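You operate a simulated robot arm through the tools that you are given. There is no shell and no other tool.

You run a simulated robot arm. Do the job below in one go: nothing can be reset, and whatever is moved stays where it is left.

JOB
Try the sleeve from the bench on both posts, green and red, then tray it.
Fine: open the clear cover and leave it open; green only is PASS, neither is REWORK, both is SCRAP; stand it in the tray; the sleeves on the shelf stay. Hand force only on the gauges. Drop and damage nothing, leave nothing switched on. Set down upright: medium sleeve.

It is judged by the outcome, as a careful person would: the job done as asked, and still so three seconds after it is handed in. It fails if anything else is knocked over, pushed out of place, dropped, spilled or broken. Lids that push on must go on centred and level and be pressed home; caps that screw on are set level and turned clockwise until they are tight.

ROBOT AND FRAMES
A 7-joint arm with a two-finger parallel gripper, fixed in place. Base frame: the origin is at the foot of the arm, x ahead of it, y to its left, z up; the work surface is at about z = 80. Lengths are in cm, angles in rad, forces in N, time in s.
With the tool pointing down near the work surface it reaches from about 24 to 68 cm from the base axis. Its first joint turns from -1.152 to 1.152 rad. Payload 2.4 kg.
The tool frame sits at the grasp point between the pads (the TCP): z along the fingers, y along the line on which they close. The tips reach 3 cm beyond it. The gripper opens to 9.4 cm. The fingers are 2.8 cm wide and 1 cm thick; the gripper's body (5 by 9.6 cm) begins 5.5 cm behind the TCP.
Orientation is that of the tool frame in the base frame, as a unit quaternion [x, y, z, w]. With the fingers straight down and closing along the base's y, the tool's x points along the base's -x, its y along +y and its z along -z.

CONTROLS
- The arm moves only by the tool drive_tool. Its argument "rows" is one flat list of numbers, 7 for each row, row after row: the finger opening in m, from 0 to 0.094, then the shift along the tool's x, y, z in units of 500 mm (1.0 is 500 mm), then the turn, a rotation vector about the tool's x, y, z in units of 90 degrees (1.0 is 90 degrees). In form: [grip, dx, dy, dz, rx, ry, rz, grip, dx, dy, dz, rx, ry, rz, ...]. A call has 1 to 20 rows; each row is the pose to reach, as a shift and turn from the pose commanded when the call began, along the tool's axes at that moment. A call with a number of a shift or a turn outside -1 to 1 is refused whole. Each row takes 0.2 s and may step no farther than 5 cm and 0.15 rad from the row before; otherwise, or with a gripper value out of range, the whole call is refused. Where a pose cannot be reached the arm comes as near as it can. A force on the tool above 90 N (or 10 N above the force at the start of the call, whichever is more), or a blocked arm, ends the call early, and 0.2 s more pass. Each finger travels about 15.3 cm/s and halts on what it meets, pressing with about 34 N; the grip force reading is that of the motor and also rises with nothing between the fingers. The clock runs only during rows and for 0.2 s after the last one: add rows that repeat a pose to give the fingers time. It gives the time, the measured TCP pose, the force on the tool (base axes), the opening and the grip force at its end, in the units of the frame above (readings bear some noise), with the torque about the TCP (base axes, N m) and any sound that the robot's microphone picked up.
- Cameras (640 x 400 px; columns grow to the right, rows downward): "scene" is fixed at [3.6, 47.1, 143.5]; the picture's right is [-0.85, -0.52, 0.00], its down [-0.29, 0.47, -0.83] and it looks along [0.43, -0.71, -0.56] (base axes); focal length 311 px, centre (320, 200). "wrist" rides on the gripper at [7.6, 1.4, -10.2] in the tool frame; the picture's right is [-0.18, 0.98, 0.00], its down [-0.75, -0.14, -0.64] and it looks along [-0.63, -0.12, 0.77] (tool axes); focal length 243 px, centre (320, 200). There is no depth. A picture from a camera that has moved, and an enlarged one, comes with that camera's place and axes in the base frame and with its lens. The place of the scene camera against the robot may be out by one fixed shift of up to 1.8 cm in any direction.
- capture(camera): a new picture of that camera. It takes no simulated time.
- enlarge(camera, box): a new picture of the part [left, top, right, bottom] of that camera's present view, enlarged. It takes no simulated time.
- hand_in(): hands the job in; it is judged then, once.

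Places have to be worked out from the pictures, the camera data and where the tool is seen. Open the gripper and draw the arm clear of the work before you hand the job in, unless the task says otherwise.

The tools are called after "Call:" as name(argument=value, ...) on one line, values as JSON. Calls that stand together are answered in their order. drive_tool: Moves the arm, as the interface text tells. Its arguments: {"type":"object","properties":{"rows":{"type":"array","items":{"type":"number"}}},"required":["rows"]} The other tools are called the same way: capture (camera) takes a picture; enlarge (camera, box) takes an enlarged picture of a part of a camera's view; hand_in () hands the job in.

At the start:

```text
t: 0.0
tool_pos: [42.55, -0.46, 109.85]
ee_rot: [0.0, 1.0, 0.0, -0.001]
contact_force: [-0.5, 0.5, 0.8]
torque: [-0.01, 0.0, 0.02]
finger_gap: 9.4
gripper_force: 0.1
```

scene: 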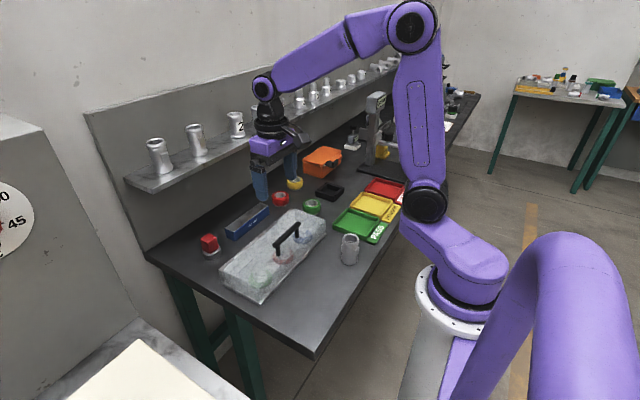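
wrist: 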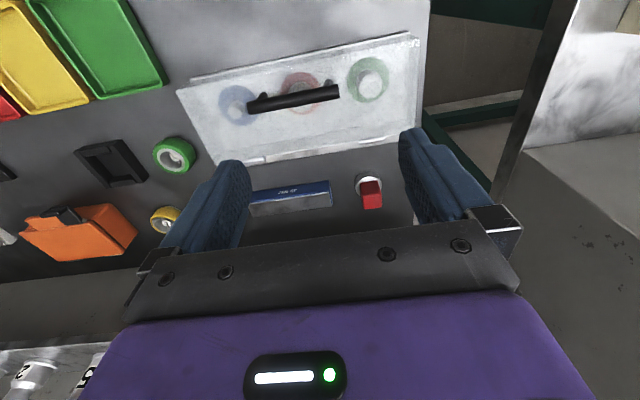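

I start by looking closer at the scene: a clear cover with a black handle over three posts (blue, red, green), trays, a sleeve on the bench. I'll enlarge several regions before moving.

Call:
enlarge(camera="scene", box=[190, 180, 350, 310])

Call:
enlarge(camera="scene", box=[310, 160, 430, 280])

Call:
enlarge(camera="wrist", box=[160, 20, 440, 220])

Call:
enlarge(camera="scene", box=[120, 80, 300, 200])

```text
3.08 times, centred on (270, 245) of scene
camera zoom: at [3.6, 47.1, 143.5], right [-0.85, -0.52, 0.0], down [-0.29, 0.47, -0.83], along [0.43, -0.71, -0.56], focal length 958 px, centre (474, 62)
```

zoom: 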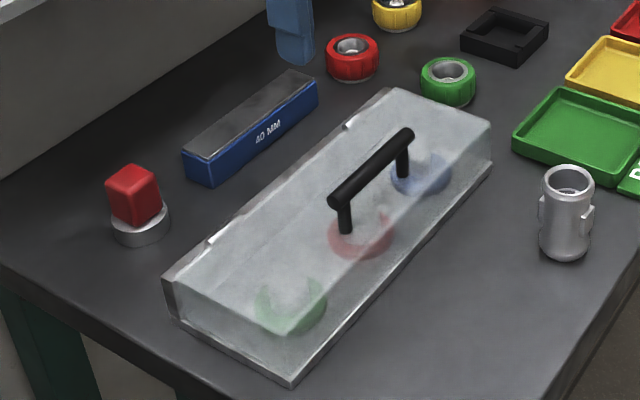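

```text
3.33 times, centred on (370, 220) of scene
camera zoom: at [3.6, 47.1, 143.5], right [-0.85, -0.52, 0.0], down [-0.29, 0.47, -0.83], along [0.43, -0.71, -0.56], focal length 1038 px, centre (153, 133)
```

zoom: 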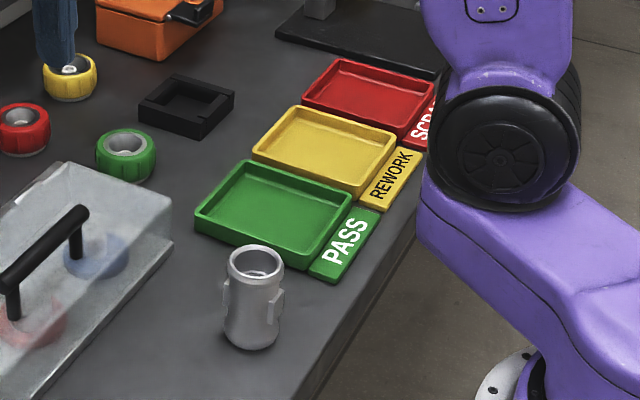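

```text
2.00 times, centred on (300, 120) of wrist
camera zoom: at [34.87, 0.85, 120.29], right [0.18, 0.98, 0.0], down [0.75, -0.14, 0.64], along [0.63, -0.12, -0.77], focal length 485 px, centre (360, 360)
```

zoom: 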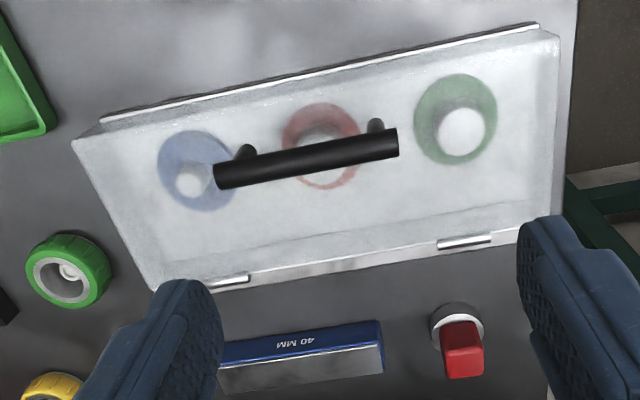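

```text
3.33 times, centred on (210, 140) of scene
camera zoom: at [3.6, 47.1, 143.5], right [-0.85, -0.52, 0.0], down [-0.29, 0.47, -0.83], along [0.43, -0.71, -0.56], focal length 1038 px, centre (687, 400)
```

zoom: 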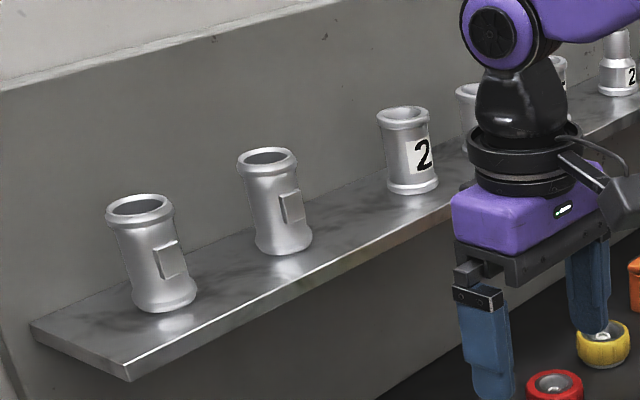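

The cover is hinged on its far (+x) side, with the handle on top; the bench sleeve stands near (29, -11). I'll move the tool back and toward the sleeve at height to get a better wrist view.

Call:
drive_tool(rows=[0.094, 0.05, -0.04, 0, 0, 0, 0, 0.094, 0.1, -0.08, 0, 0, 0, 0, 0.094, 0.16, -0.12, 0, 0, 0, 0, 0.094, 0.21, -0.15, 0, 0, 0, 0])

Call:
capture(camera="wrist")

Call:
capture(camera="scene")

```text
t: 1.0
tool_pos: [32.0, -8.18, 109.94]
ee_rot: [-0.001, 1.0, 0.0, 0.0]
contact_force: [0.5, -0.4, -0.8]
torque: [0.02, 0.01, -0.01]
finger_gap: 9.42
gripper_force: 0.1
```

```text
taken
camera wrist: at [24.34, -6.73, 120.24], right [0.18, 0.98, 0.0], down [0.75, -0.14, 0.64], along [0.63, -0.12, -0.77], focal length 243 px, centre (320, 200)
```

wrist: 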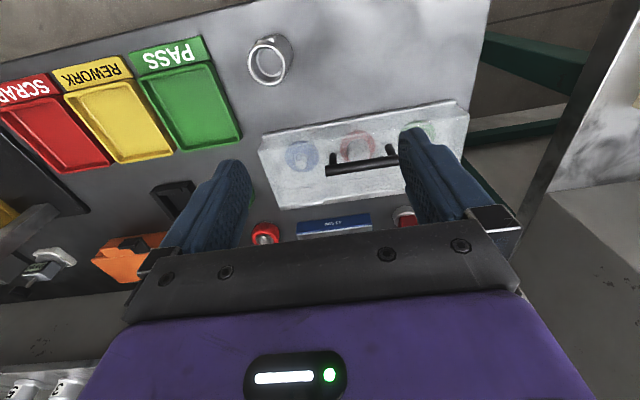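

```text
taken
```

scene: 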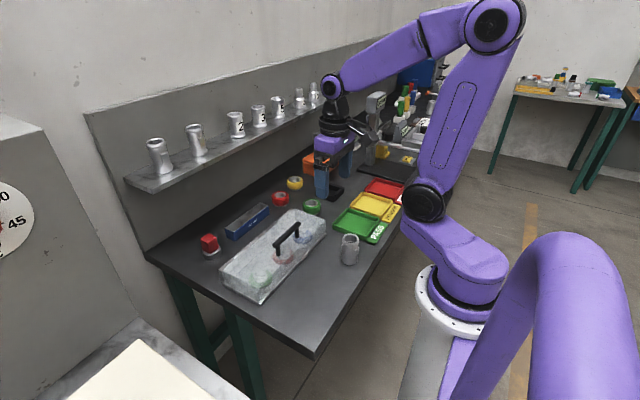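

Call:
enlarge(camera="wrist", box=[220, 20, 340, 100])

Call:
enlarge(camera="wrist", box=[250, 90, 490, 240])

Call:
enlarge(camera="wrist", box=[0, 20, 260, 190])

Call:
enlarge(camera="scene", box=[190, 190, 370, 310])

```text
5.00 times, centred on (280, 60) of wrist
camera zoom: at [24.34, -6.73, 120.24], right [0.18, 0.98, 0.0], down [0.75, -0.14, 0.64], along [0.63, -0.12, -0.77], focal length 1213 px, centre (520, 900)
```

zoom: 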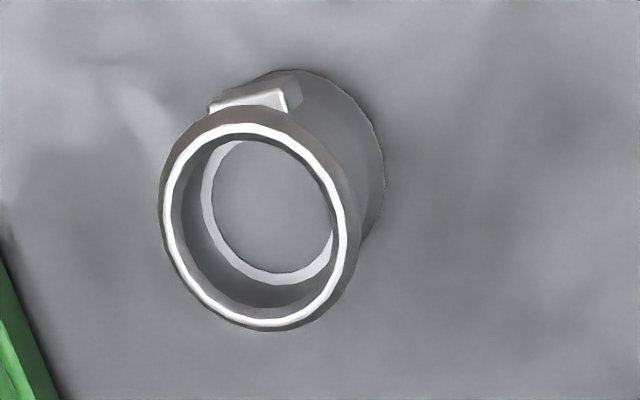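

```text
2.67 times, centred on (370, 165) of wrist
camera zoom: at [24.34, -6.73, 120.24], right [0.18, 0.98, 0.0], down [0.75, -0.14, 0.64], along [0.63, -0.12, -0.77], focal length 647 px, centre (187, 293)
```

zoom: 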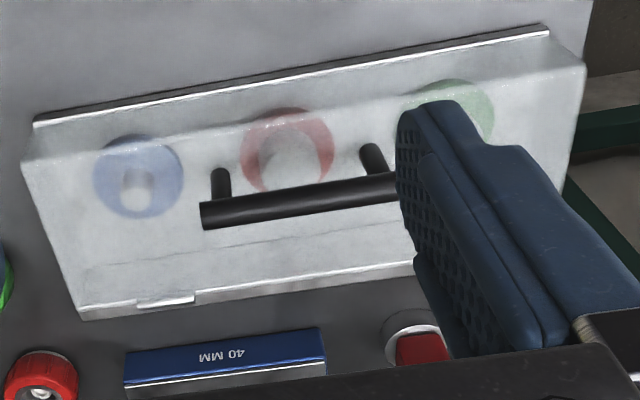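

```text
2.35 times, centred on (130, 105) of wrist
camera zoom: at [24.34, -6.73, 120.24], right [0.18, 0.98, 0.0], down [0.75, -0.14, 0.64], along [0.63, -0.12, -0.77], focal length 571 px, centre (767, 424)
```

zoom: 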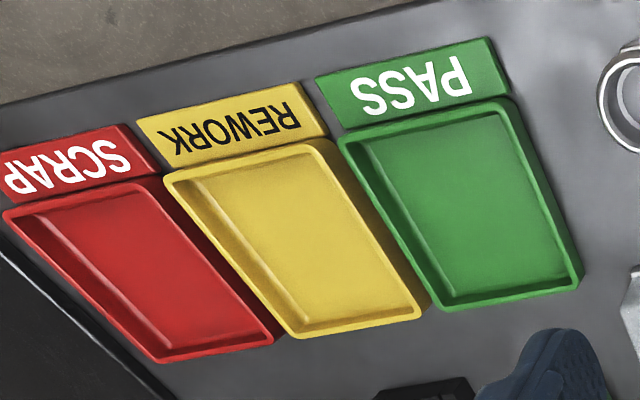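

```text
3.33 times, centred on (280, 250) of scene
camera zoom: at [3.6, 47.1, 143.5], right [-0.85, -0.52, 0.0], down [-0.29, 0.47, -0.83], along [0.43, -0.71, -0.56], focal length 1038 px, centre (453, 33)
```

zoom: 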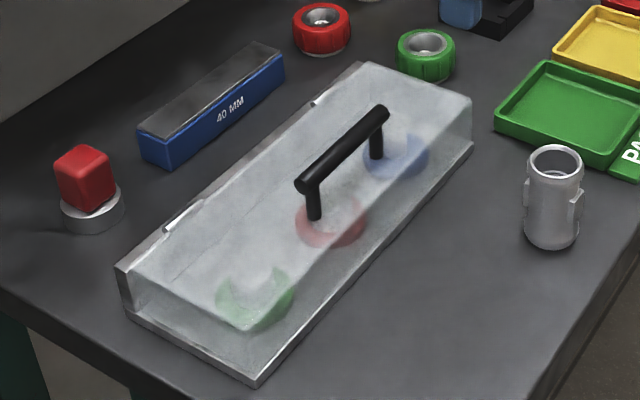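

The sleeve is near (29, -13.8), about 8.5 cm tall and 4.5 cm across; the handle bar runs along y at about x=43.4, z=90.6, with hinges at the back top edge (~x=50.7, z=88). I'll look closer at the cover, the red object and the tools behind before touching anything.

Call:
enlarge(camera="scene", box=[215, 200, 335, 305])

Call:
enlarge(camera="scene", box=[195, 190, 275, 260])

Call:
enlarge(camera="scene", box=[280, 80, 440, 200])

Call:
enlarge(camera="scene", box=[325, 220, 375, 275])

```text
3.81 times, centred on (275, 252) of scene
camera zoom: at [3.6, 47.1, 143.5], right [-0.85, -0.52, 0.0], down [-0.29, 0.47, -0.83], along [0.43, -0.71, -0.56], focal length 1186 px, centre (491, 0)
```

zoom: 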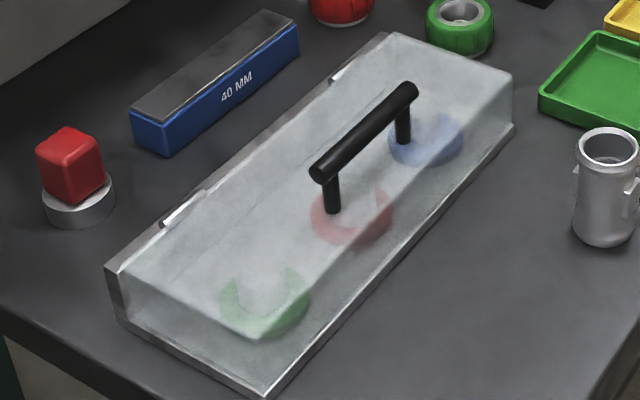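

```text
5.71 times, centred on (235, 225) of scene
camera zoom: at [3.6, 47.1, 143.5], right [-0.85, -0.52, 0.0], down [-0.29, 0.47, -0.83], along [0.43, -0.71, -0.56], focal length 1780 px, centre (806, 57)
```

zoom: 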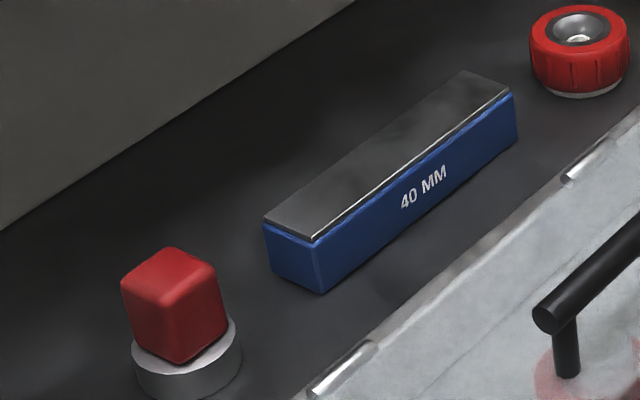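

```text
3.33 times, centred on (360, 140) of scene
camera zoom: at [3.6, 47.1, 143.5], right [-0.85, -0.52, 0.0], down [-0.29, 0.47, -0.83], along [0.43, -0.71, -0.56], focal length 1038 px, centre (187, 400)
```

zoom: 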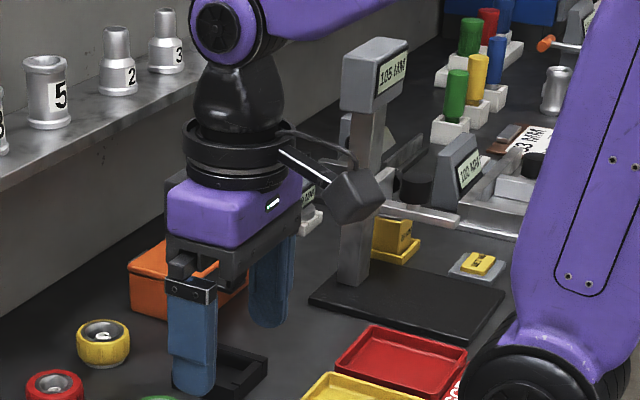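

```text
7.27 times, centred on (350, 248) of scene
camera zoom: at [3.6, 47.1, 143.5], right [-0.85, -0.52, 0.0], down [-0.29, 0.47, -0.83], along [0.43, -0.71, -0.56], focal length 2265 px, centre (102, -146)
```

zoom: 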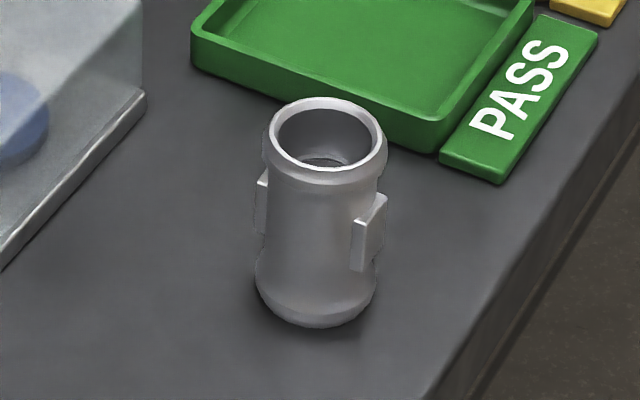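

The lid top is at about z=86.5, its front at x≈40.8, hinge line at about x≈52, and the handle bar is ~4 cm above the lid. I'll turn the gripper 90° so the fingers close along x across the bar, and hover above the handle.

Call:
drive_tool(rows=[0.094, -0.019, 0.007, 0.0, 0, 0, 0.084, 0.094, -0.038, 0.014, 0.0, 0, 0, 0.168, 0.094, -0.057, 0.021, 0.0, 0, 0, 0.252, 0.094, -0.076, 0.028, 0.0, 0, 0, 0.336, 0.094, -0.095, 0.035, 0.0, 0, 0, 0.42, 0.094, -0.114, 0.042, 0.0, 0, 0, 0.504, 0.094, -0.133, 0.049, 0.0, 0, 0, 0.588, 0.094, -0.152, 0.056, 0.0, 0, 0, 0.672, 0.094, -0.171, 0.063, 0.0, 0, 0, 0.756, 0.094, -0.19, 0.07, 0.0, 0, 0, 0.84, 0.094, -0.209, 0.076, 0.0, 0, 0, 0.92, 0.094, -0.228, 0.082, 0.0, 0, 0, 1.0])

Call:
capture(camera="wrist")

Call:
capture(camera="scene")

```text
t: 3.6
tool_pos: [43.36, -3.96, 109.88]
ee_rot: [0.708, 0.706, 0.0, 0.0]
contact_force: [0.4, 0.1, 0.3]
torque: [0.01, -0.01, 0.01]
finger_gap: 9.4
gripper_force: 0.2
```

```text
taken
camera wrist: at [44.81, 3.65, 120.28], right [0.98, -0.19, 0.0], down [-0.14, -0.75, 0.64], along [-0.12, -0.63, -0.77], focal length 243 px, centre (320, 200)
```

wrist: 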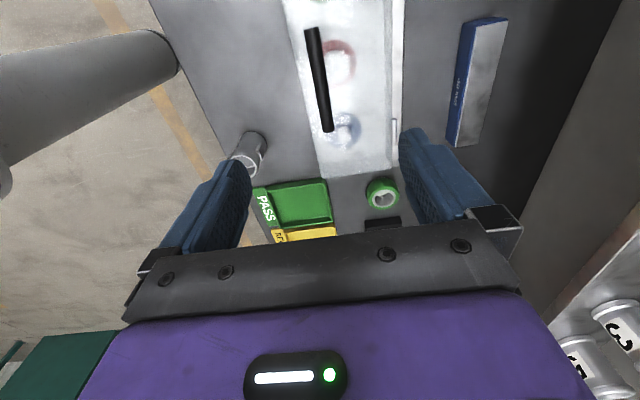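

```text
taken
```

scene: 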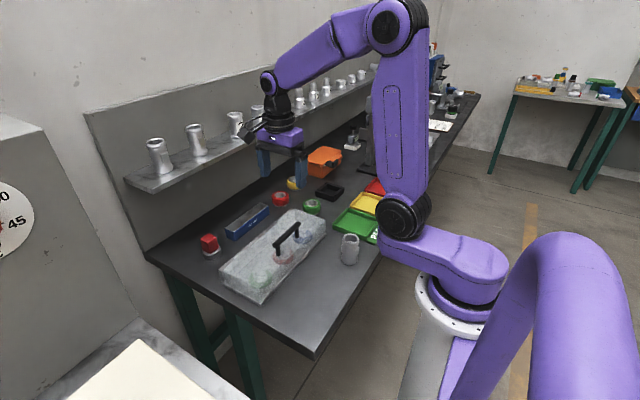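

The bar measures x≈43.5, y from -9.6 to 1.4 (centre -4.1), z≈91. I'll descend straight onto it with the fingers partly open, stopping a bit above first to check alignment.

Call:
drive_tool(rows=[0.07, -0.003, 0.003, 0.08, 0, 0, 0, 0.06, -0.003, 0.003, 0.16, 0, 0, 0, 0.06, -0.003, 0.003, 0.23, 0, 0, 0, 0.06, -0.003, 0.003, 0.27, 0, 0, 0])

Call:
capture(camera="wrist")

Call:
enlarge(camera="scene", box=[215, 140, 355, 305])

```text
t: 4.6
tool_pos: [43.55, -4.09, 96.41]
ee_rot: [0.707, 0.707, 0.001, 0.001]
contact_force: [0.4, 0.3, -0.2]
torque: [0.0, 0.02, 0.03]
finger_gap: 5.99
gripper_force: 0.1
```

```text
taken
camera wrist: at [44.95, 3.55, 106.69], right [0.98, -0.18, 0.0], down [-0.14, -0.75, 0.64], along [-0.12, -0.63, -0.77], focal length 243 px, centre (320, 200)
```

wrist: 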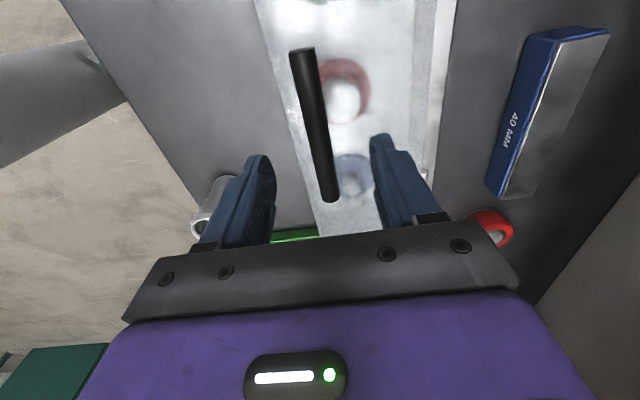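

```text
2.42 times, centred on (285, 222) of scene
camera zoom: at [3.6, 47.1, 143.5], right [-0.85, -0.52, 0.0], down [-0.29, 0.47, -0.83], along [0.43, -0.71, -0.56], focal length 755 px, centre (405, 146)
```

zoom: 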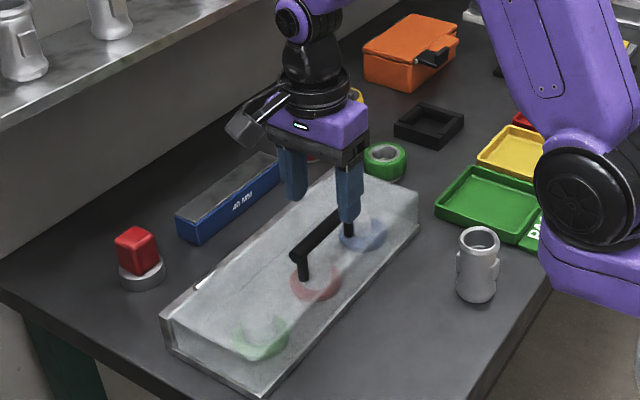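

The bar is between the fingers, at x≈43.4, z≈90.5. I'll lower to TCP z≈91 (tips ~1.5 cm above the lid) and close gently on the bar.

Call:
drive_tool(rows=[0.06, 0, -0.002, 0.05, 0, 0, 0, 0.06, 0, -0.002, 0.1, 0, 0, 0, 0.06, 0, -0.002, 0.108, 0, 0, 0])

Call:
capture(camera="wrist")

Call:
enlarge(camera="scene", box=[245, 160, 325, 260])

```text
t: 5.4
tool_pos: [43.46, -4.23, 91.05]
ee_rot: [0.708, 0.707, 0.0, 0.001]
contact_force: [-0.7, -0.2, 0.5]
torque: [-0.03, 0.02, 0.03]
finger_gap: 5.99
gripper_force: 0.1
```

```text
taken
camera wrist: at [44.83, 3.55, 101.39], right [0.98, -0.18, 0.0], down [-0.14, -0.75, 0.64], along [-0.12, -0.63, -0.77], focal length 243 px, centre (320, 200)
```

wrist: 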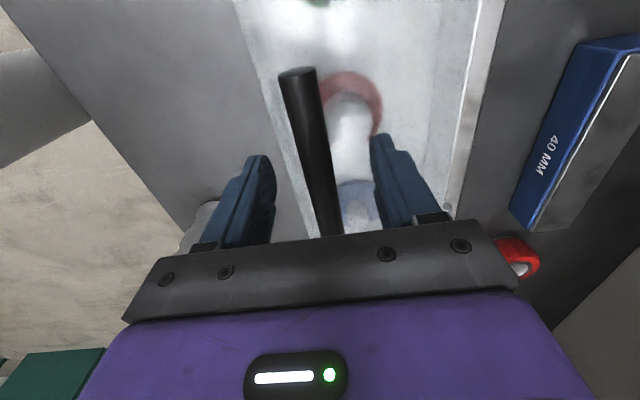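

```text
4.00 times, centred on (285, 210) of scene
camera zoom: at [3.6, 47.1, 143.5], right [-0.85, -0.52, 0.0], down [-0.29, 0.47, -0.83], along [0.43, -0.71, -0.56], focal length 1246 px, centre (460, 160)
```

zoom: 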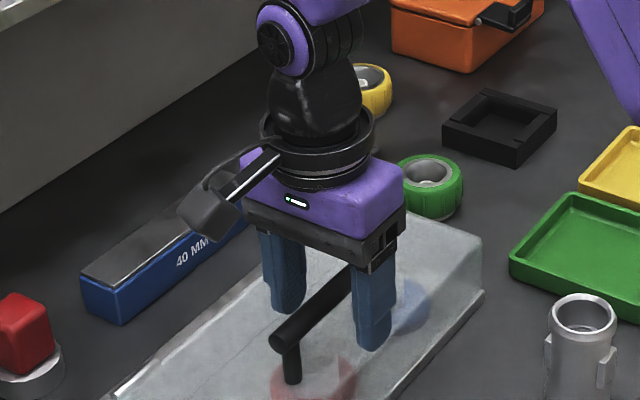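

Bar is well between the pads. I close the fingers on it.

Call:
drive_tool(rows=[0.03, 0, 0, 0, 0, 0, 0, 0.004, 0, 0, 0, 0, 0, 0, 0.004, 0, 0, 0, 0, 0, 0])

```text
t: 6.2
tool_pos: [43.56, -3.95, 91.1]
ee_rot: [0.707, 0.707, 0.001, 0.0]
contact_force: [5.3, 0.8, -3.2]
torque: [-0.04, -0.01, 0.03]
finger_gap: 1.96
gripper_force: 44.4
```

Gripped (bar ≈2 cm). I'll lift along an arc about the estimated hinge (x≈52.2, z≈86.4), first by about 10° to check forces.

Call:
drive_tool(rows=[0.004, 0, 0.0036, -0.0076, 0, 0, 0, 0.004, 0, 0.0076, -0.0149, 0, 0, 0, 0.004, 0, 0.0119, -0.0221, 0, 0, 0, 0.004, 0, 0.0164, -0.0291, 0, 0, 0, 0.004, 0, 0.0164, -0.0291, 0, 0, 0])

Call:
enlarge(camera="scene", box=[205, 160, 345, 310])

```text
t: 7.4
tool_pos: [44.12, -4.15, 92.55]
ee_rot: [0.707, 0.708, -0.001, -0.001]
contact_force: [-16.0, 2.4, 6.4]
torque: [-0.93, 0.29, -0.9]
finger_gap: 1.47
gripper_force: 44.6
```

```text
2.67 times, centred on (275, 235) of scene
camera zoom: at [3.55, 47.11, 143.5], right [-0.85, -0.52, 0.0], down [-0.29, 0.47, -0.83], along [0.43, -0.71, -0.56], focal length 830 px, centre (440, 107)
```

zoom: 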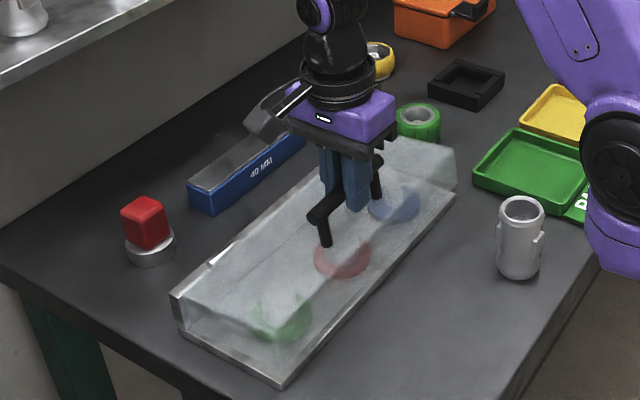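

The gap changed from 1.96 to 1.47, so I check whether the lid is really lifting or the pads slid on the bar.

Call:
enlarge(camera="scene", box=[255, 190, 325, 260])

Call:
capture(camera="wrist")

Call:
enlarge(camera="scene", box=[210, 220, 340, 310])

```text
5.71 times, centred on (290, 225) of scene
camera zoom: at [3.55, 47.11, 143.5], right [-0.85, -0.52, 0.0], down [-0.29, 0.47, -0.83], along [0.43, -0.71, -0.56], focal length 1780 px, centre (491, 57)
```

zoom: 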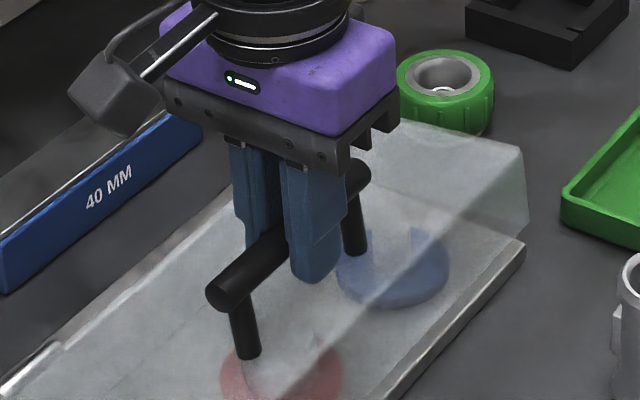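

```text
taken
camera wrist: at [45.54, 3.52, 102.9], right [0.98, -0.18, 0.0], down [-0.14, -0.75, 0.64], along [-0.12, -0.63, -0.77], focal length 243 px, centre (320, 200)
```

wrist: 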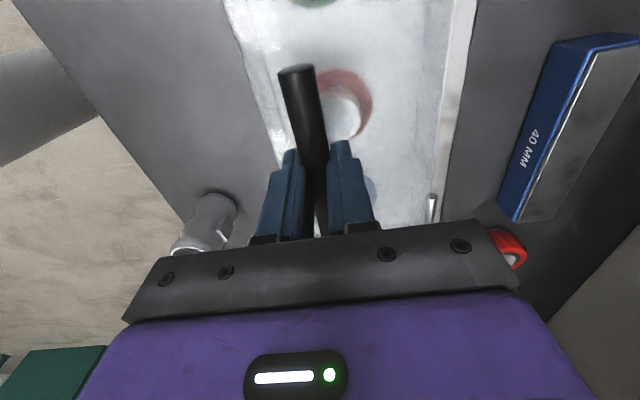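

```text
4.44 times, centred on (275, 265) of scene
camera zoom: at [3.55, 47.11, 143.5], right [-0.85, -0.52, 0.0], down [-0.29, 0.47, -0.83], along [0.43, -0.71, -0.56], focal length 1384 px, centre (520, -89)
```

zoom: 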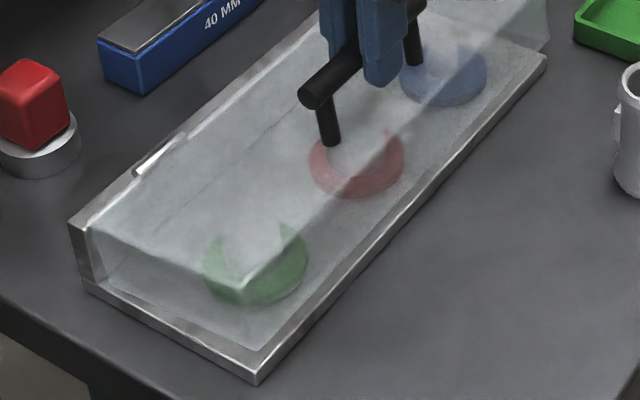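

The bar rose about 1.3 cm with the tool, so the lid is opening (~10°); the side force is modest, so I refine the hinge estimate (≈52.5, 87.1) and continue to about 30°.

Call:
drive_tool(rows=[0.004, 0, 0.0034, -0.0077, 0, 0, 0, 0.004, 0, 0.0068, -0.0154, 0, 0, 0, 0.004, 0, 0.012, -0.022, 0, 0, 0, 0.004, 0, 0.0172, -0.0287, 0, 0, 0, 0.004, 0, 0.0228, -0.0349, 0, 0, 0, 0.004, 0, 0.0284, -0.0411, 0, 0, 0, 0.004, 0, 0.0346, -0.0467, 0, 0, 0, 0.004, 0, 0.0408, -0.0523, 0, 0, 0, 0.004, 0, 0.0408, -0.0523, 0, 0, 0])

Call:
enlarge(camera="scene", box=[205, 160, 345, 310])

Call:
capture(camera="wrist")

```text
t: 9.4
tool_pos: [46.31, -4.01, 95.13]
ee_rot: [0.708, 0.707, 0.0, 0.0]
contact_force: [-8.1, 3.0, 1.4]
torque: [0.33, 0.43, -0.07]
finger_gap: 1.55
gripper_force: 44.7
```

```text
2.67 times, centred on (275, 235) of scene
camera zoom: at [3.58, 47.11, 143.5], right [-0.85, -0.52, 0.0], down [-0.29, 0.47, -0.83], along [0.43, -0.71, -0.56], focal length 830 px, centre (440, 107)
```

zoom: 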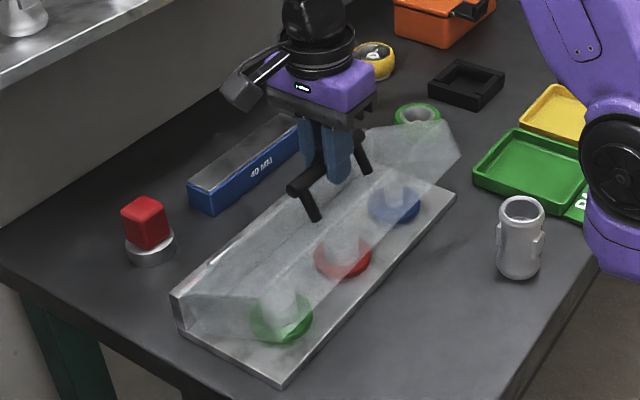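

```text
taken
camera wrist: at [47.71, 3.51, 105.52], right [0.98, -0.18, 0.0], down [-0.14, -0.75, 0.64], along [-0.12, -0.63, -0.77], focal length 243 px, centre (320, 200)
```

wrist: 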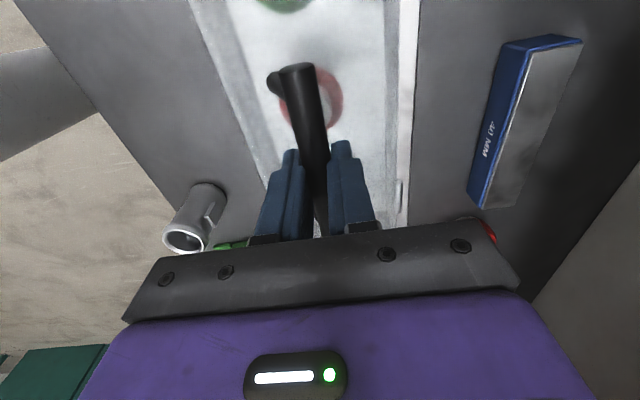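

The lid is about 30° up with low forces. I continue the arc to about 60°.

Call:
drive_tool(rows=[0.004, 0, 0.0067, -0.0053, 0, 0, 0, 0.004, 0, 0.0134, -0.0103, 0, 0, 0, 0.004, 0, 0.0205, -0.0149, 0, 0, 0, 0.004, 0, 0.0276, -0.0193, 0, 0, 0, 0.004, 0, 0.035, -0.0232, 0, 0, 0, 0.004, 0, 0.0424, -0.027, 0, 0, 0, 0.004, 0, 0.0502, -0.0303, 0, 0, 0, 0.004, 0, 0.058, -0.0334, 0, 0, 0, 0.004, 0, 0.066, -0.036, 0, 0, 0, 0.004, 0, 0.074, -0.0384, 0, 0, 0, 0.004, 0, 0.0822, -0.0404, 0, 0, 0, 0.004, 0, 0.0904, -0.0421, 0, 0, 0, 0.004, 0, 0.0904, -0.0421, 0, 0, 0])

Call:
enlarge(camera="scene", box=[205, 140, 345, 310])

Call:
capture(camera="wrist")

```text
t: 12.2
tool_pos: [50.81, -4.19, 97.1]
ee_rot: [0.707, 0.707, 0.0, 0.0]
contact_force: [-7.5, -1.6, 4.9]
torque: [0.11, 0.58, 0.05]
finger_gap: 1.53
gripper_force: 45.2
```

```text
2.35 times, centred on (275, 225) of scene
camera zoom: at [3.57, 47.1, 143.5], right [-0.85, -0.52, 0.0], down [-0.29, 0.47, -0.83], along [0.43, -0.71, -0.56], focal length 733 px, centre (426, 141)
```

zoom: 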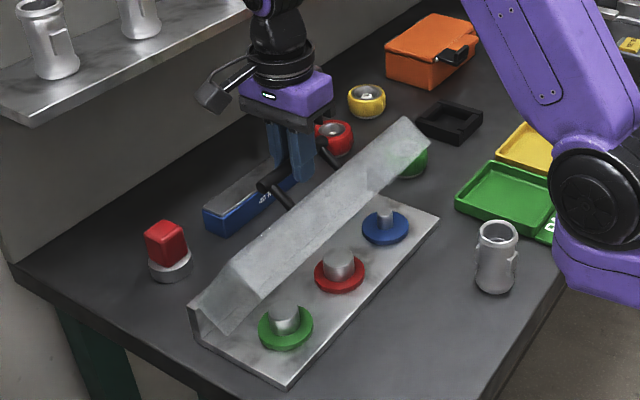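

```text
taken
camera wrist: at [52.24, 3.47, 107.56], right [0.98, -0.18, 0.0], down [-0.14, -0.75, 0.64], along [-0.12, -0.63, -0.77], focal length 243 px, centre (320, 200)
```

wrist: 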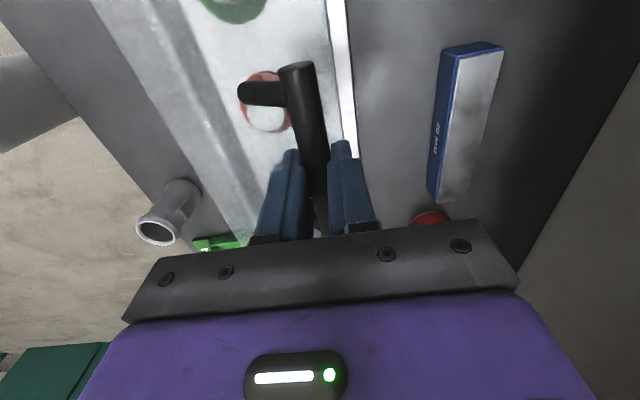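

At ~60° all three posts are visible; forces remain low. I continue to about 90°.

Call:
drive_tool(rows=[0.004, 0, 0.0083, -0.0012, 0, 0, 0, 0.004, 0, 0.0166, -0.0022, 0, 0, 0, 0.004, 0, 0.025, -0.0026, 0, 0, 0, 0.004, 0, 0.0334, -0.0029, 0, 0, 0, 0.004, 0, 0.0418, -0.0026, 0, 0, 0, 0.004, 0, 0.0501, -0.0022, 0, 0, 0, 0.004, 0, 0.0585, -0.0011, 0, 0, 0, 0.004, 0, 0.0668, 0, 0, 0, 0, 0.004, 0, 0.075, 0.0018, 0, 0, 0, 0.004, 0, 0.0832, 0.0037, 0, 0, 0, 0.004, 0, 0.0912, 0.0062, 0, 0, 0, 0.004, 0, 0.0992, 0.0088, 0, 0, 0, 0.004, 0, 0.0992, 0.0088, 0, 0, 0])

Call:
enlarge(camera="scene", box=[205, 140, 345, 310])

Call:
capture(camera="wrist")

```text
t: 15.0
tool_pos: [55.76, -4.19, 96.73]
ee_rot: [0.708, 0.706, 0.001, 0.001]
contact_force: [-2.3, -0.6, -1.5]
torque: [-0.43, 0.15, -0.85]
finger_gap: 1.48
gripper_force: 45.4
```

```text
2.35 times, centred on (275, 225) of scene
camera zoom: at [3.6, 47.1, 143.5], right [-0.85, -0.52, 0.0], down [-0.29, 0.47, -0.83], along [0.43, -0.71, -0.56], focal length 733 px, centre (426, 141)
```

zoom: 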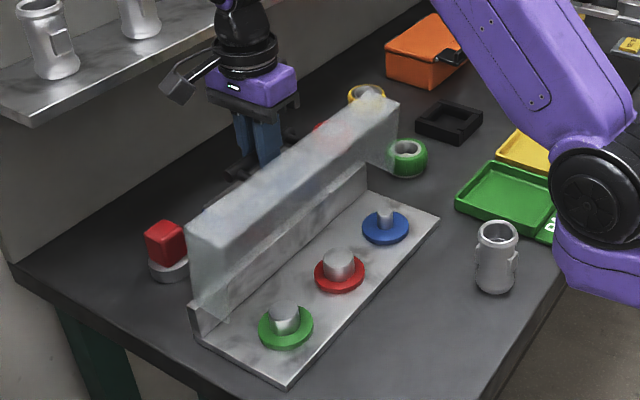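

```text
taken
camera wrist: at [57.25, 3.5, 107.13], right [0.98, -0.18, 0.0], down [-0.14, -0.75, 0.64], along [-0.12, -0.63, -0.77], focal length 243 px, centre (320, 200)
```

wrist: 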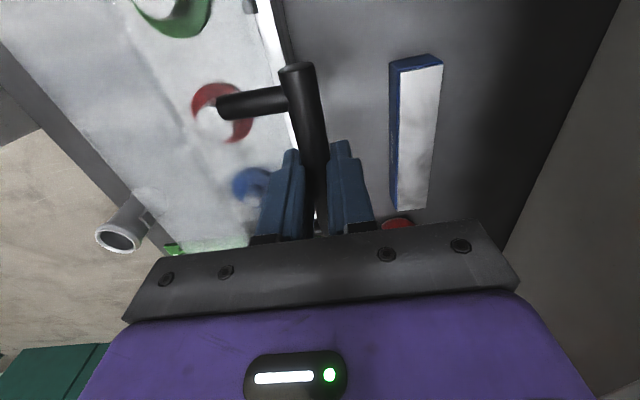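

Lid is near vertical. I'll ease it further in small steps toward ~105°, watching for a stop.

Call:
drive_tool(rows=[0.004, 0, 0.0077, 0.0032, 0, 0, 0, 0.004, 0, 0.0154, 0.0064, 0, 0, 0, 0.004, 0, 0.0229, 0.0103, 0, 0, 0, 0.004, 0, 0.0304, 0.0142, 0, 0, 0, 0.004, 0, 0.0375, 0.0187, 0, 0, 0, 0.004, 0, 0.0445, 0.0232, 0, 0, 0, 0.004, 0, 0.0445, 0.0232, 0, 0, 0])

Call:
enlarge(camera="scene", box=[205, 140, 345, 310])

Call:
capture(camera="wrist")

```text
t: 16.6
tool_pos: [58.0, -4.16, 95.62]
ee_rot: [0.707, 0.707, 0.0, 0.001]
contact_force: [-0.5, -0.5, -1.4]
torque: [0.35, -0.07, 0.93]
finger_gap: 1.5
gripper_force: 45.6
```

```text
2.35 times, centred on (275, 225) of scene
camera zoom: at [3.6, 47.1, 143.5], right [-0.85, -0.52, 0.0], down [-0.29, 0.47, -0.83], along [0.43, -0.71, -0.56], focal length 733 px, centre (426, 141)
```

zoom: 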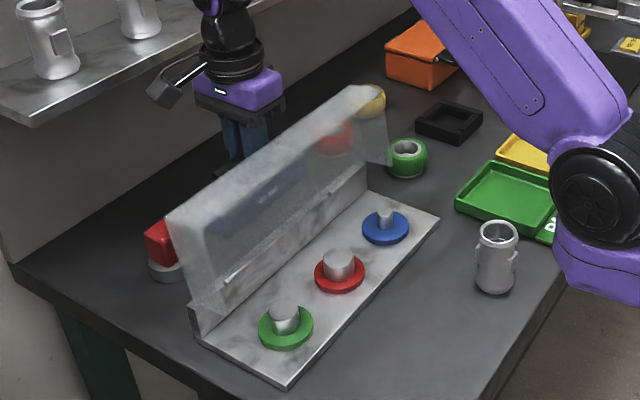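

```text
taken
camera wrist: at [59.43, 3.52, 105.95], right [0.98, -0.18, 0.0], down [-0.14, -0.75, 0.64], along [-0.12, -0.63, -0.77], focal length 243 px, centre (320, 200)
```

wrist: 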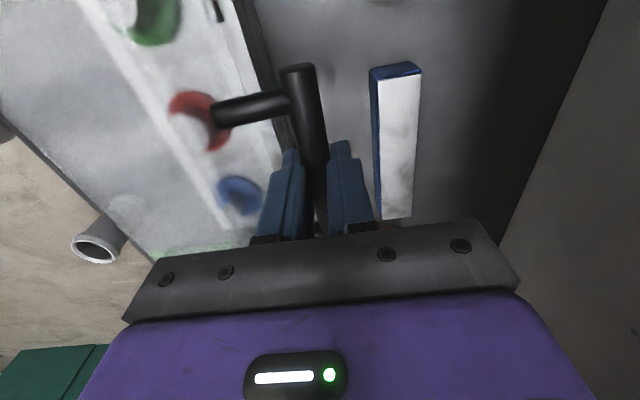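

Still no stop at ~105°. Continue gently to about 113°.

Call:
drive_tool(rows=[0.004, 0, 0.0067, 0.005, 0, 0, 0, 0.004, 0, 0.0133, 0.0102, 0, 0, 0, 0.004, 0, 0.0183, 0.0148, 0, 0, 0, 0.004, 0, 0.0208, 0.0171, 0, 0, 0, 0.004, 0, 0.0208, 0.0171, 0, 0, 0])

Call:
enlarge(camera="scene", box=[205, 140, 345, 310])

Call:
capture(camera="wrist")

```text
t: 17.8
tool_pos: [59.03, -4.05, 94.83]
ee_rot: [0.707, 0.707, 0.0, 0.001]
contact_force: [-3.8, 0.1, 1.3]
torque: [0.02, 0.37, 0.01]
finger_gap: 1.56
gripper_force: 45.3
```

```text
2.35 times, centred on (275, 225) of scene
camera zoom: at [3.59, 47.1, 143.5], right [-0.85, -0.52, 0.0], down [-0.29, 0.47, -0.83], along [0.43, -0.71, -0.56], focal length 733 px, centre (426, 141)
```

zoom: 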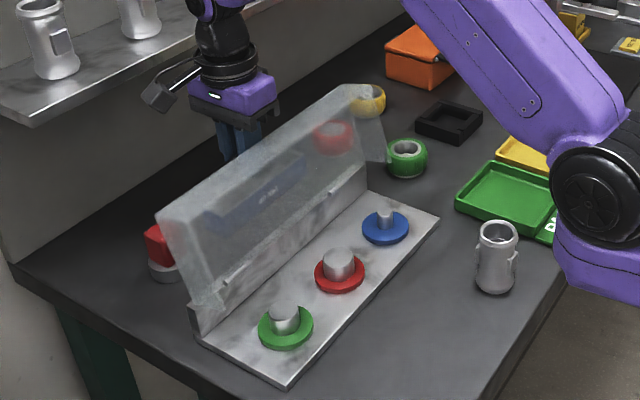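

```text
taken
camera wrist: at [60.45, 3.52, 105.1], right [0.98, -0.18, 0.0], down [-0.14, -0.75, 0.64], along [-0.12, -0.63, -0.77], focal length 243 px, centre (320, 200)
```

wrist: 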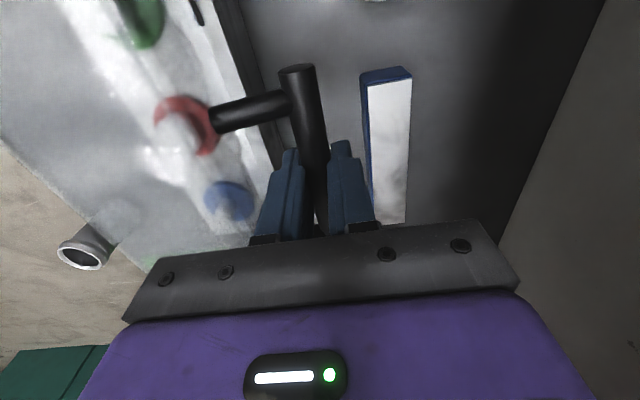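

No hard stop felt yet (3.8 N). I ease on to ~119° in small steps.

Call:
drive_tool(rows=[0.004, 0, 0.0049, 0.0045, 0, 0, 0, 0.004, 0, 0.0085, 0.0081, 0, 0, 0, 0.004, 0, 0.0118, 0.0118, 0, 0, 0, 0.004, 0, 0.014, 0.0144, 0, 0, 0, 0.004, 0, 0.014, 0.0144, 0, 0, 0])

Call:
enlarge(camera="scene", box=[205, 140, 345, 310])

Call:
capture(camera="wrist")

```text
t: 18.7
tool_pos: [59.11, -3.99, 94.57]
ee_rot: [0.707, 0.707, -0.007, -0.009]
contact_force: [-17.2, 1.9, 19.7]
torque: [-0.09, 0.45, 0.0]
finger_gap: 1.53
gripper_force: 44.9
stopped in row 4: the force on the tool passed its limit at 110 N (the readings are from after the stop); the commanded pose is now the measured one
```

```text
2.35 times, centred on (275, 225) of scene
camera zoom: at [3.52, 47.11, 143.5], right [-0.85, -0.52, 0.0], down [-0.29, 0.47, -0.83], along [0.43, -0.71, -0.55], focal length 733 px, centre (426, 141)
```

zoom: 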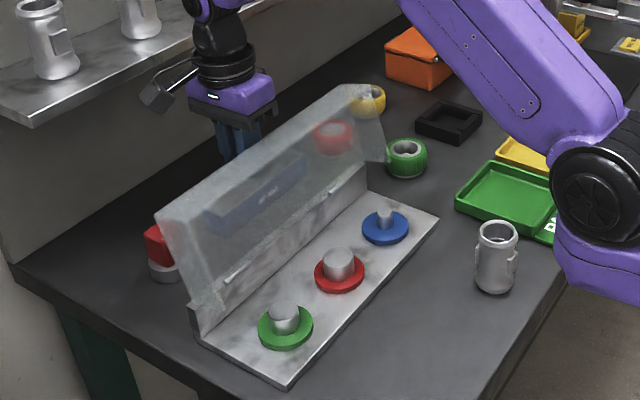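

```text
taken
camera wrist: at [60.76, 3.5, 104.93], right [0.98, -0.18, -0.02], down [-0.13, -0.75, 0.64], along [-0.14, -0.63, -0.76], focal length 243 px, centre (320, 200)
```

wrist: 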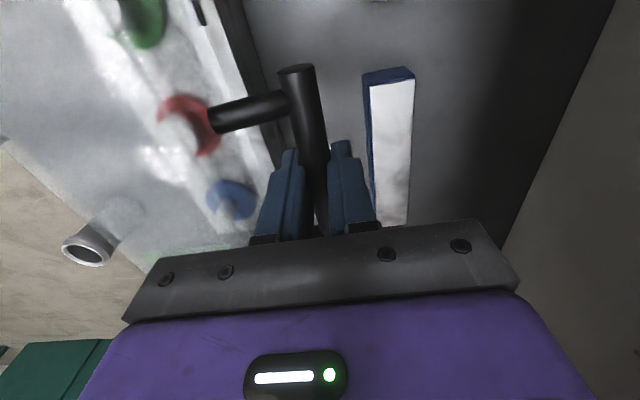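

The lid met its stop at about 115° (brief force spike; it's now at ~26 N). I back off a couple of millimetres and open the fingers just enough to release the bar.

Call:
drive_tool(rows=[0.004, 0, -0.002, -0.002, 0, 0, 0, 0.012, 0, -0.002, -0.002, 0, 0, 0, 0.018, 0, -0.002, -0.002, 0, 0, 0, 0.022, 0, -0.002, -0.002, 0, 0, 0, 0.022, 0, -0.002, -0.002, 0, 0, 0])

Call:
capture(camera="wrist")

Call:
enlarge(camera="scene", box=[205, 140, 345, 310])

```text
t: 19.9
tool_pos: [59.27, -4.15, 94.63]
ee_rot: [0.707, 0.707, -0.005, -0.006]
contact_force: [0.3, 1.1, 0.3]
torque: [0.03, -0.01, 0.0]
finger_gap: 2.2
gripper_force: 0.0
```

```text
taken
camera wrist: at [60.8, 3.49, 104.92], right [0.98, -0.18, -0.02], down [-0.13, -0.75, 0.64], along [-0.13, -0.63, -0.77], focal length 243 px, centre (320, 200)
```

wrist: 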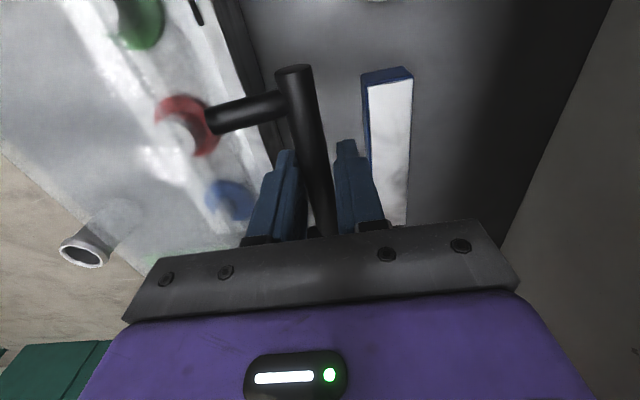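

```text
2.35 times, centred on (275, 225) of scene
camera zoom: at [3.6, 47.1, 143.5], right [-0.85, -0.52, 0.0], down [-0.29, 0.47, -0.83], along [0.43, -0.71, -0.56], focal length 733 px, centre (426, 141)
```

zoom: 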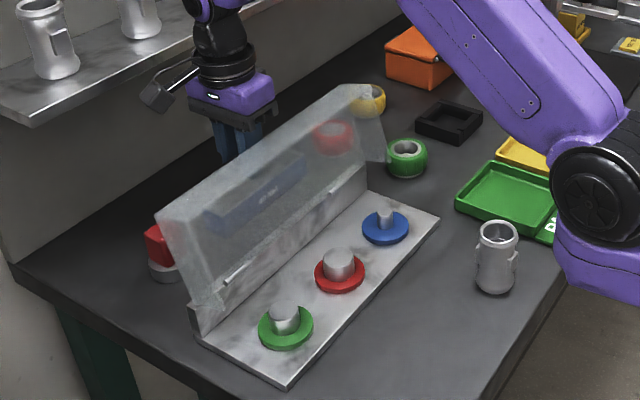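

The bar is free and the lid rests at its stop with no force on the tool. I rise straight up out of the handle.

Call:
drive_tool(rows=[0.022, 0, 0.001, -0.02, 0, 0, 0, 0.022, 0, 0.001, -0.05, 0, 0, 0, 0.022, 0, 0.001, -0.09, 0, 0, 0, 0.022, 0, 0.001, -0.15, 0, 0, 0, 0.022, 0, 0.001, -0.22, 0, 0, 0, 0.022, 0, 0.001, -0.28, 0, 0, 0])

Call:
capture(camera="wrist")

Call:
capture(camera="scene")

```text
t: 21.3
tool_pos: [59.51, -4.13, 108.62]
ee_rot: [0.707, 0.707, -0.006, -0.007]
contact_force: [0.2, -0.5, -1.0]
torque: [0.04, -0.03, -0.04]
finger_gap: 2.18
gripper_force: 0.0
```

```text
taken
camera wrist: at [61.06, 3.42, 118.98], right [0.98, -0.18, -0.02], down [-0.13, -0.75, 0.64], along [-0.13, -0.63, -0.77], focal length 243 px, centre (320, 200)
```

wrist: 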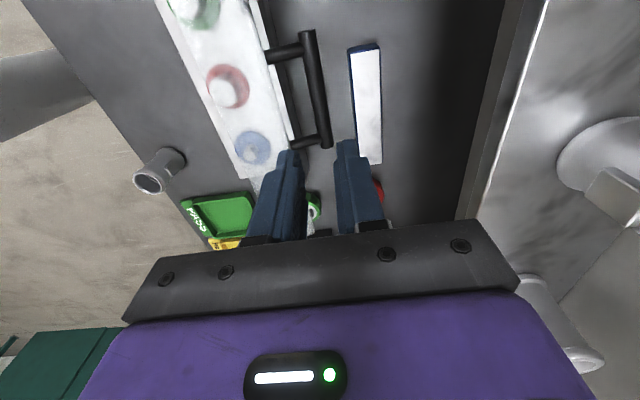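

```text
taken
```

scene: 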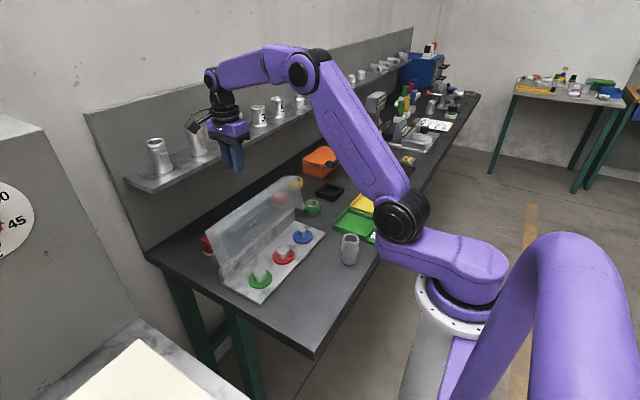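

The cover stays open on its own and the tool is clear. Now I swing back over the bench to the default orientation to look down at the sleeve and the posts.

Call:
drive_tool(rows=[0.022, -0.0098, -0.0492, 0, -0.0007, -0.0008, -0.0833, 0.022, -0.0197, -0.0983, 0, -0.0014, -0.0017, -0.1667, 0.022, -0.0295, -0.1475, 0, -0.0021, -0.0025, -0.25, 0.04, -0.0393, -0.1967, 0, -0.0028, -0.0033, -0.3333, 0.05, -0.0492, -0.2458, 0, -0.0035, -0.0041, -0.4167, 0.06, -0.059, -0.295, 0, -0.0043, -0.005, -0.5, 0.07, -0.0688, -0.3442, 0, -0.005, -0.0058, -0.5833, 0.08, -0.0787, -0.3933, 0, -0.0057, -0.0066, -0.6667, 0.09, -0.0885, -0.4425, 0, -0.0064, -0.0074, -0.75, 0.094, -0.0983, -0.4917, 0, -0.0071, -0.0083, -0.8333, 0.094, -0.1082, -0.5408, 0, -0.0078, -0.0091, -0.9167, 0.094, -0.118, -0.59, 0, -0.0085, -0.0099, -1.0])

Call:
capture(camera="wrist")

Call:
capture(camera="scene")

```text
t: 23.9
tool_pos: [29.93, -10.16, 109.02]
ee_rot: [-0.002, 1.0, 0.0, 0.001]
contact_force: [0.2, 0.3, -0.3]
torque: [-0.01, 0.01, -0.02]
finger_gap: 9.42
gripper_force: 0.1
```

```text
taken
camera wrist: at [22.34, -8.67, 119.35], right [0.18, 0.98, 0.0], down [0.75, -0.14, 0.64], along [0.63, -0.12, -0.77], focal length 243 px, centre (320, 200)
```

wrist: 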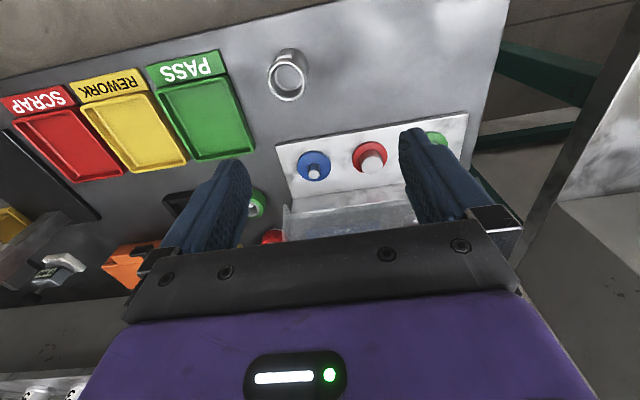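

```text
taken
```

scene: 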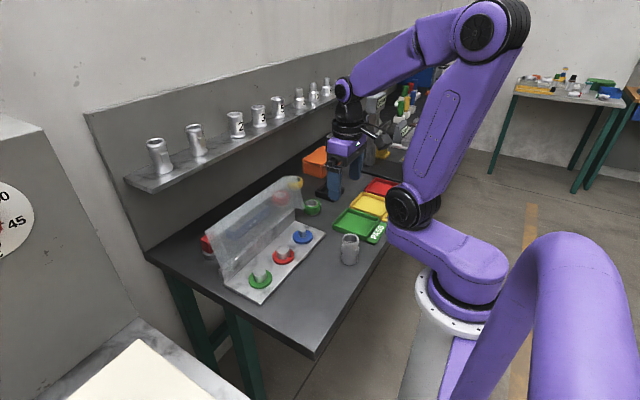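

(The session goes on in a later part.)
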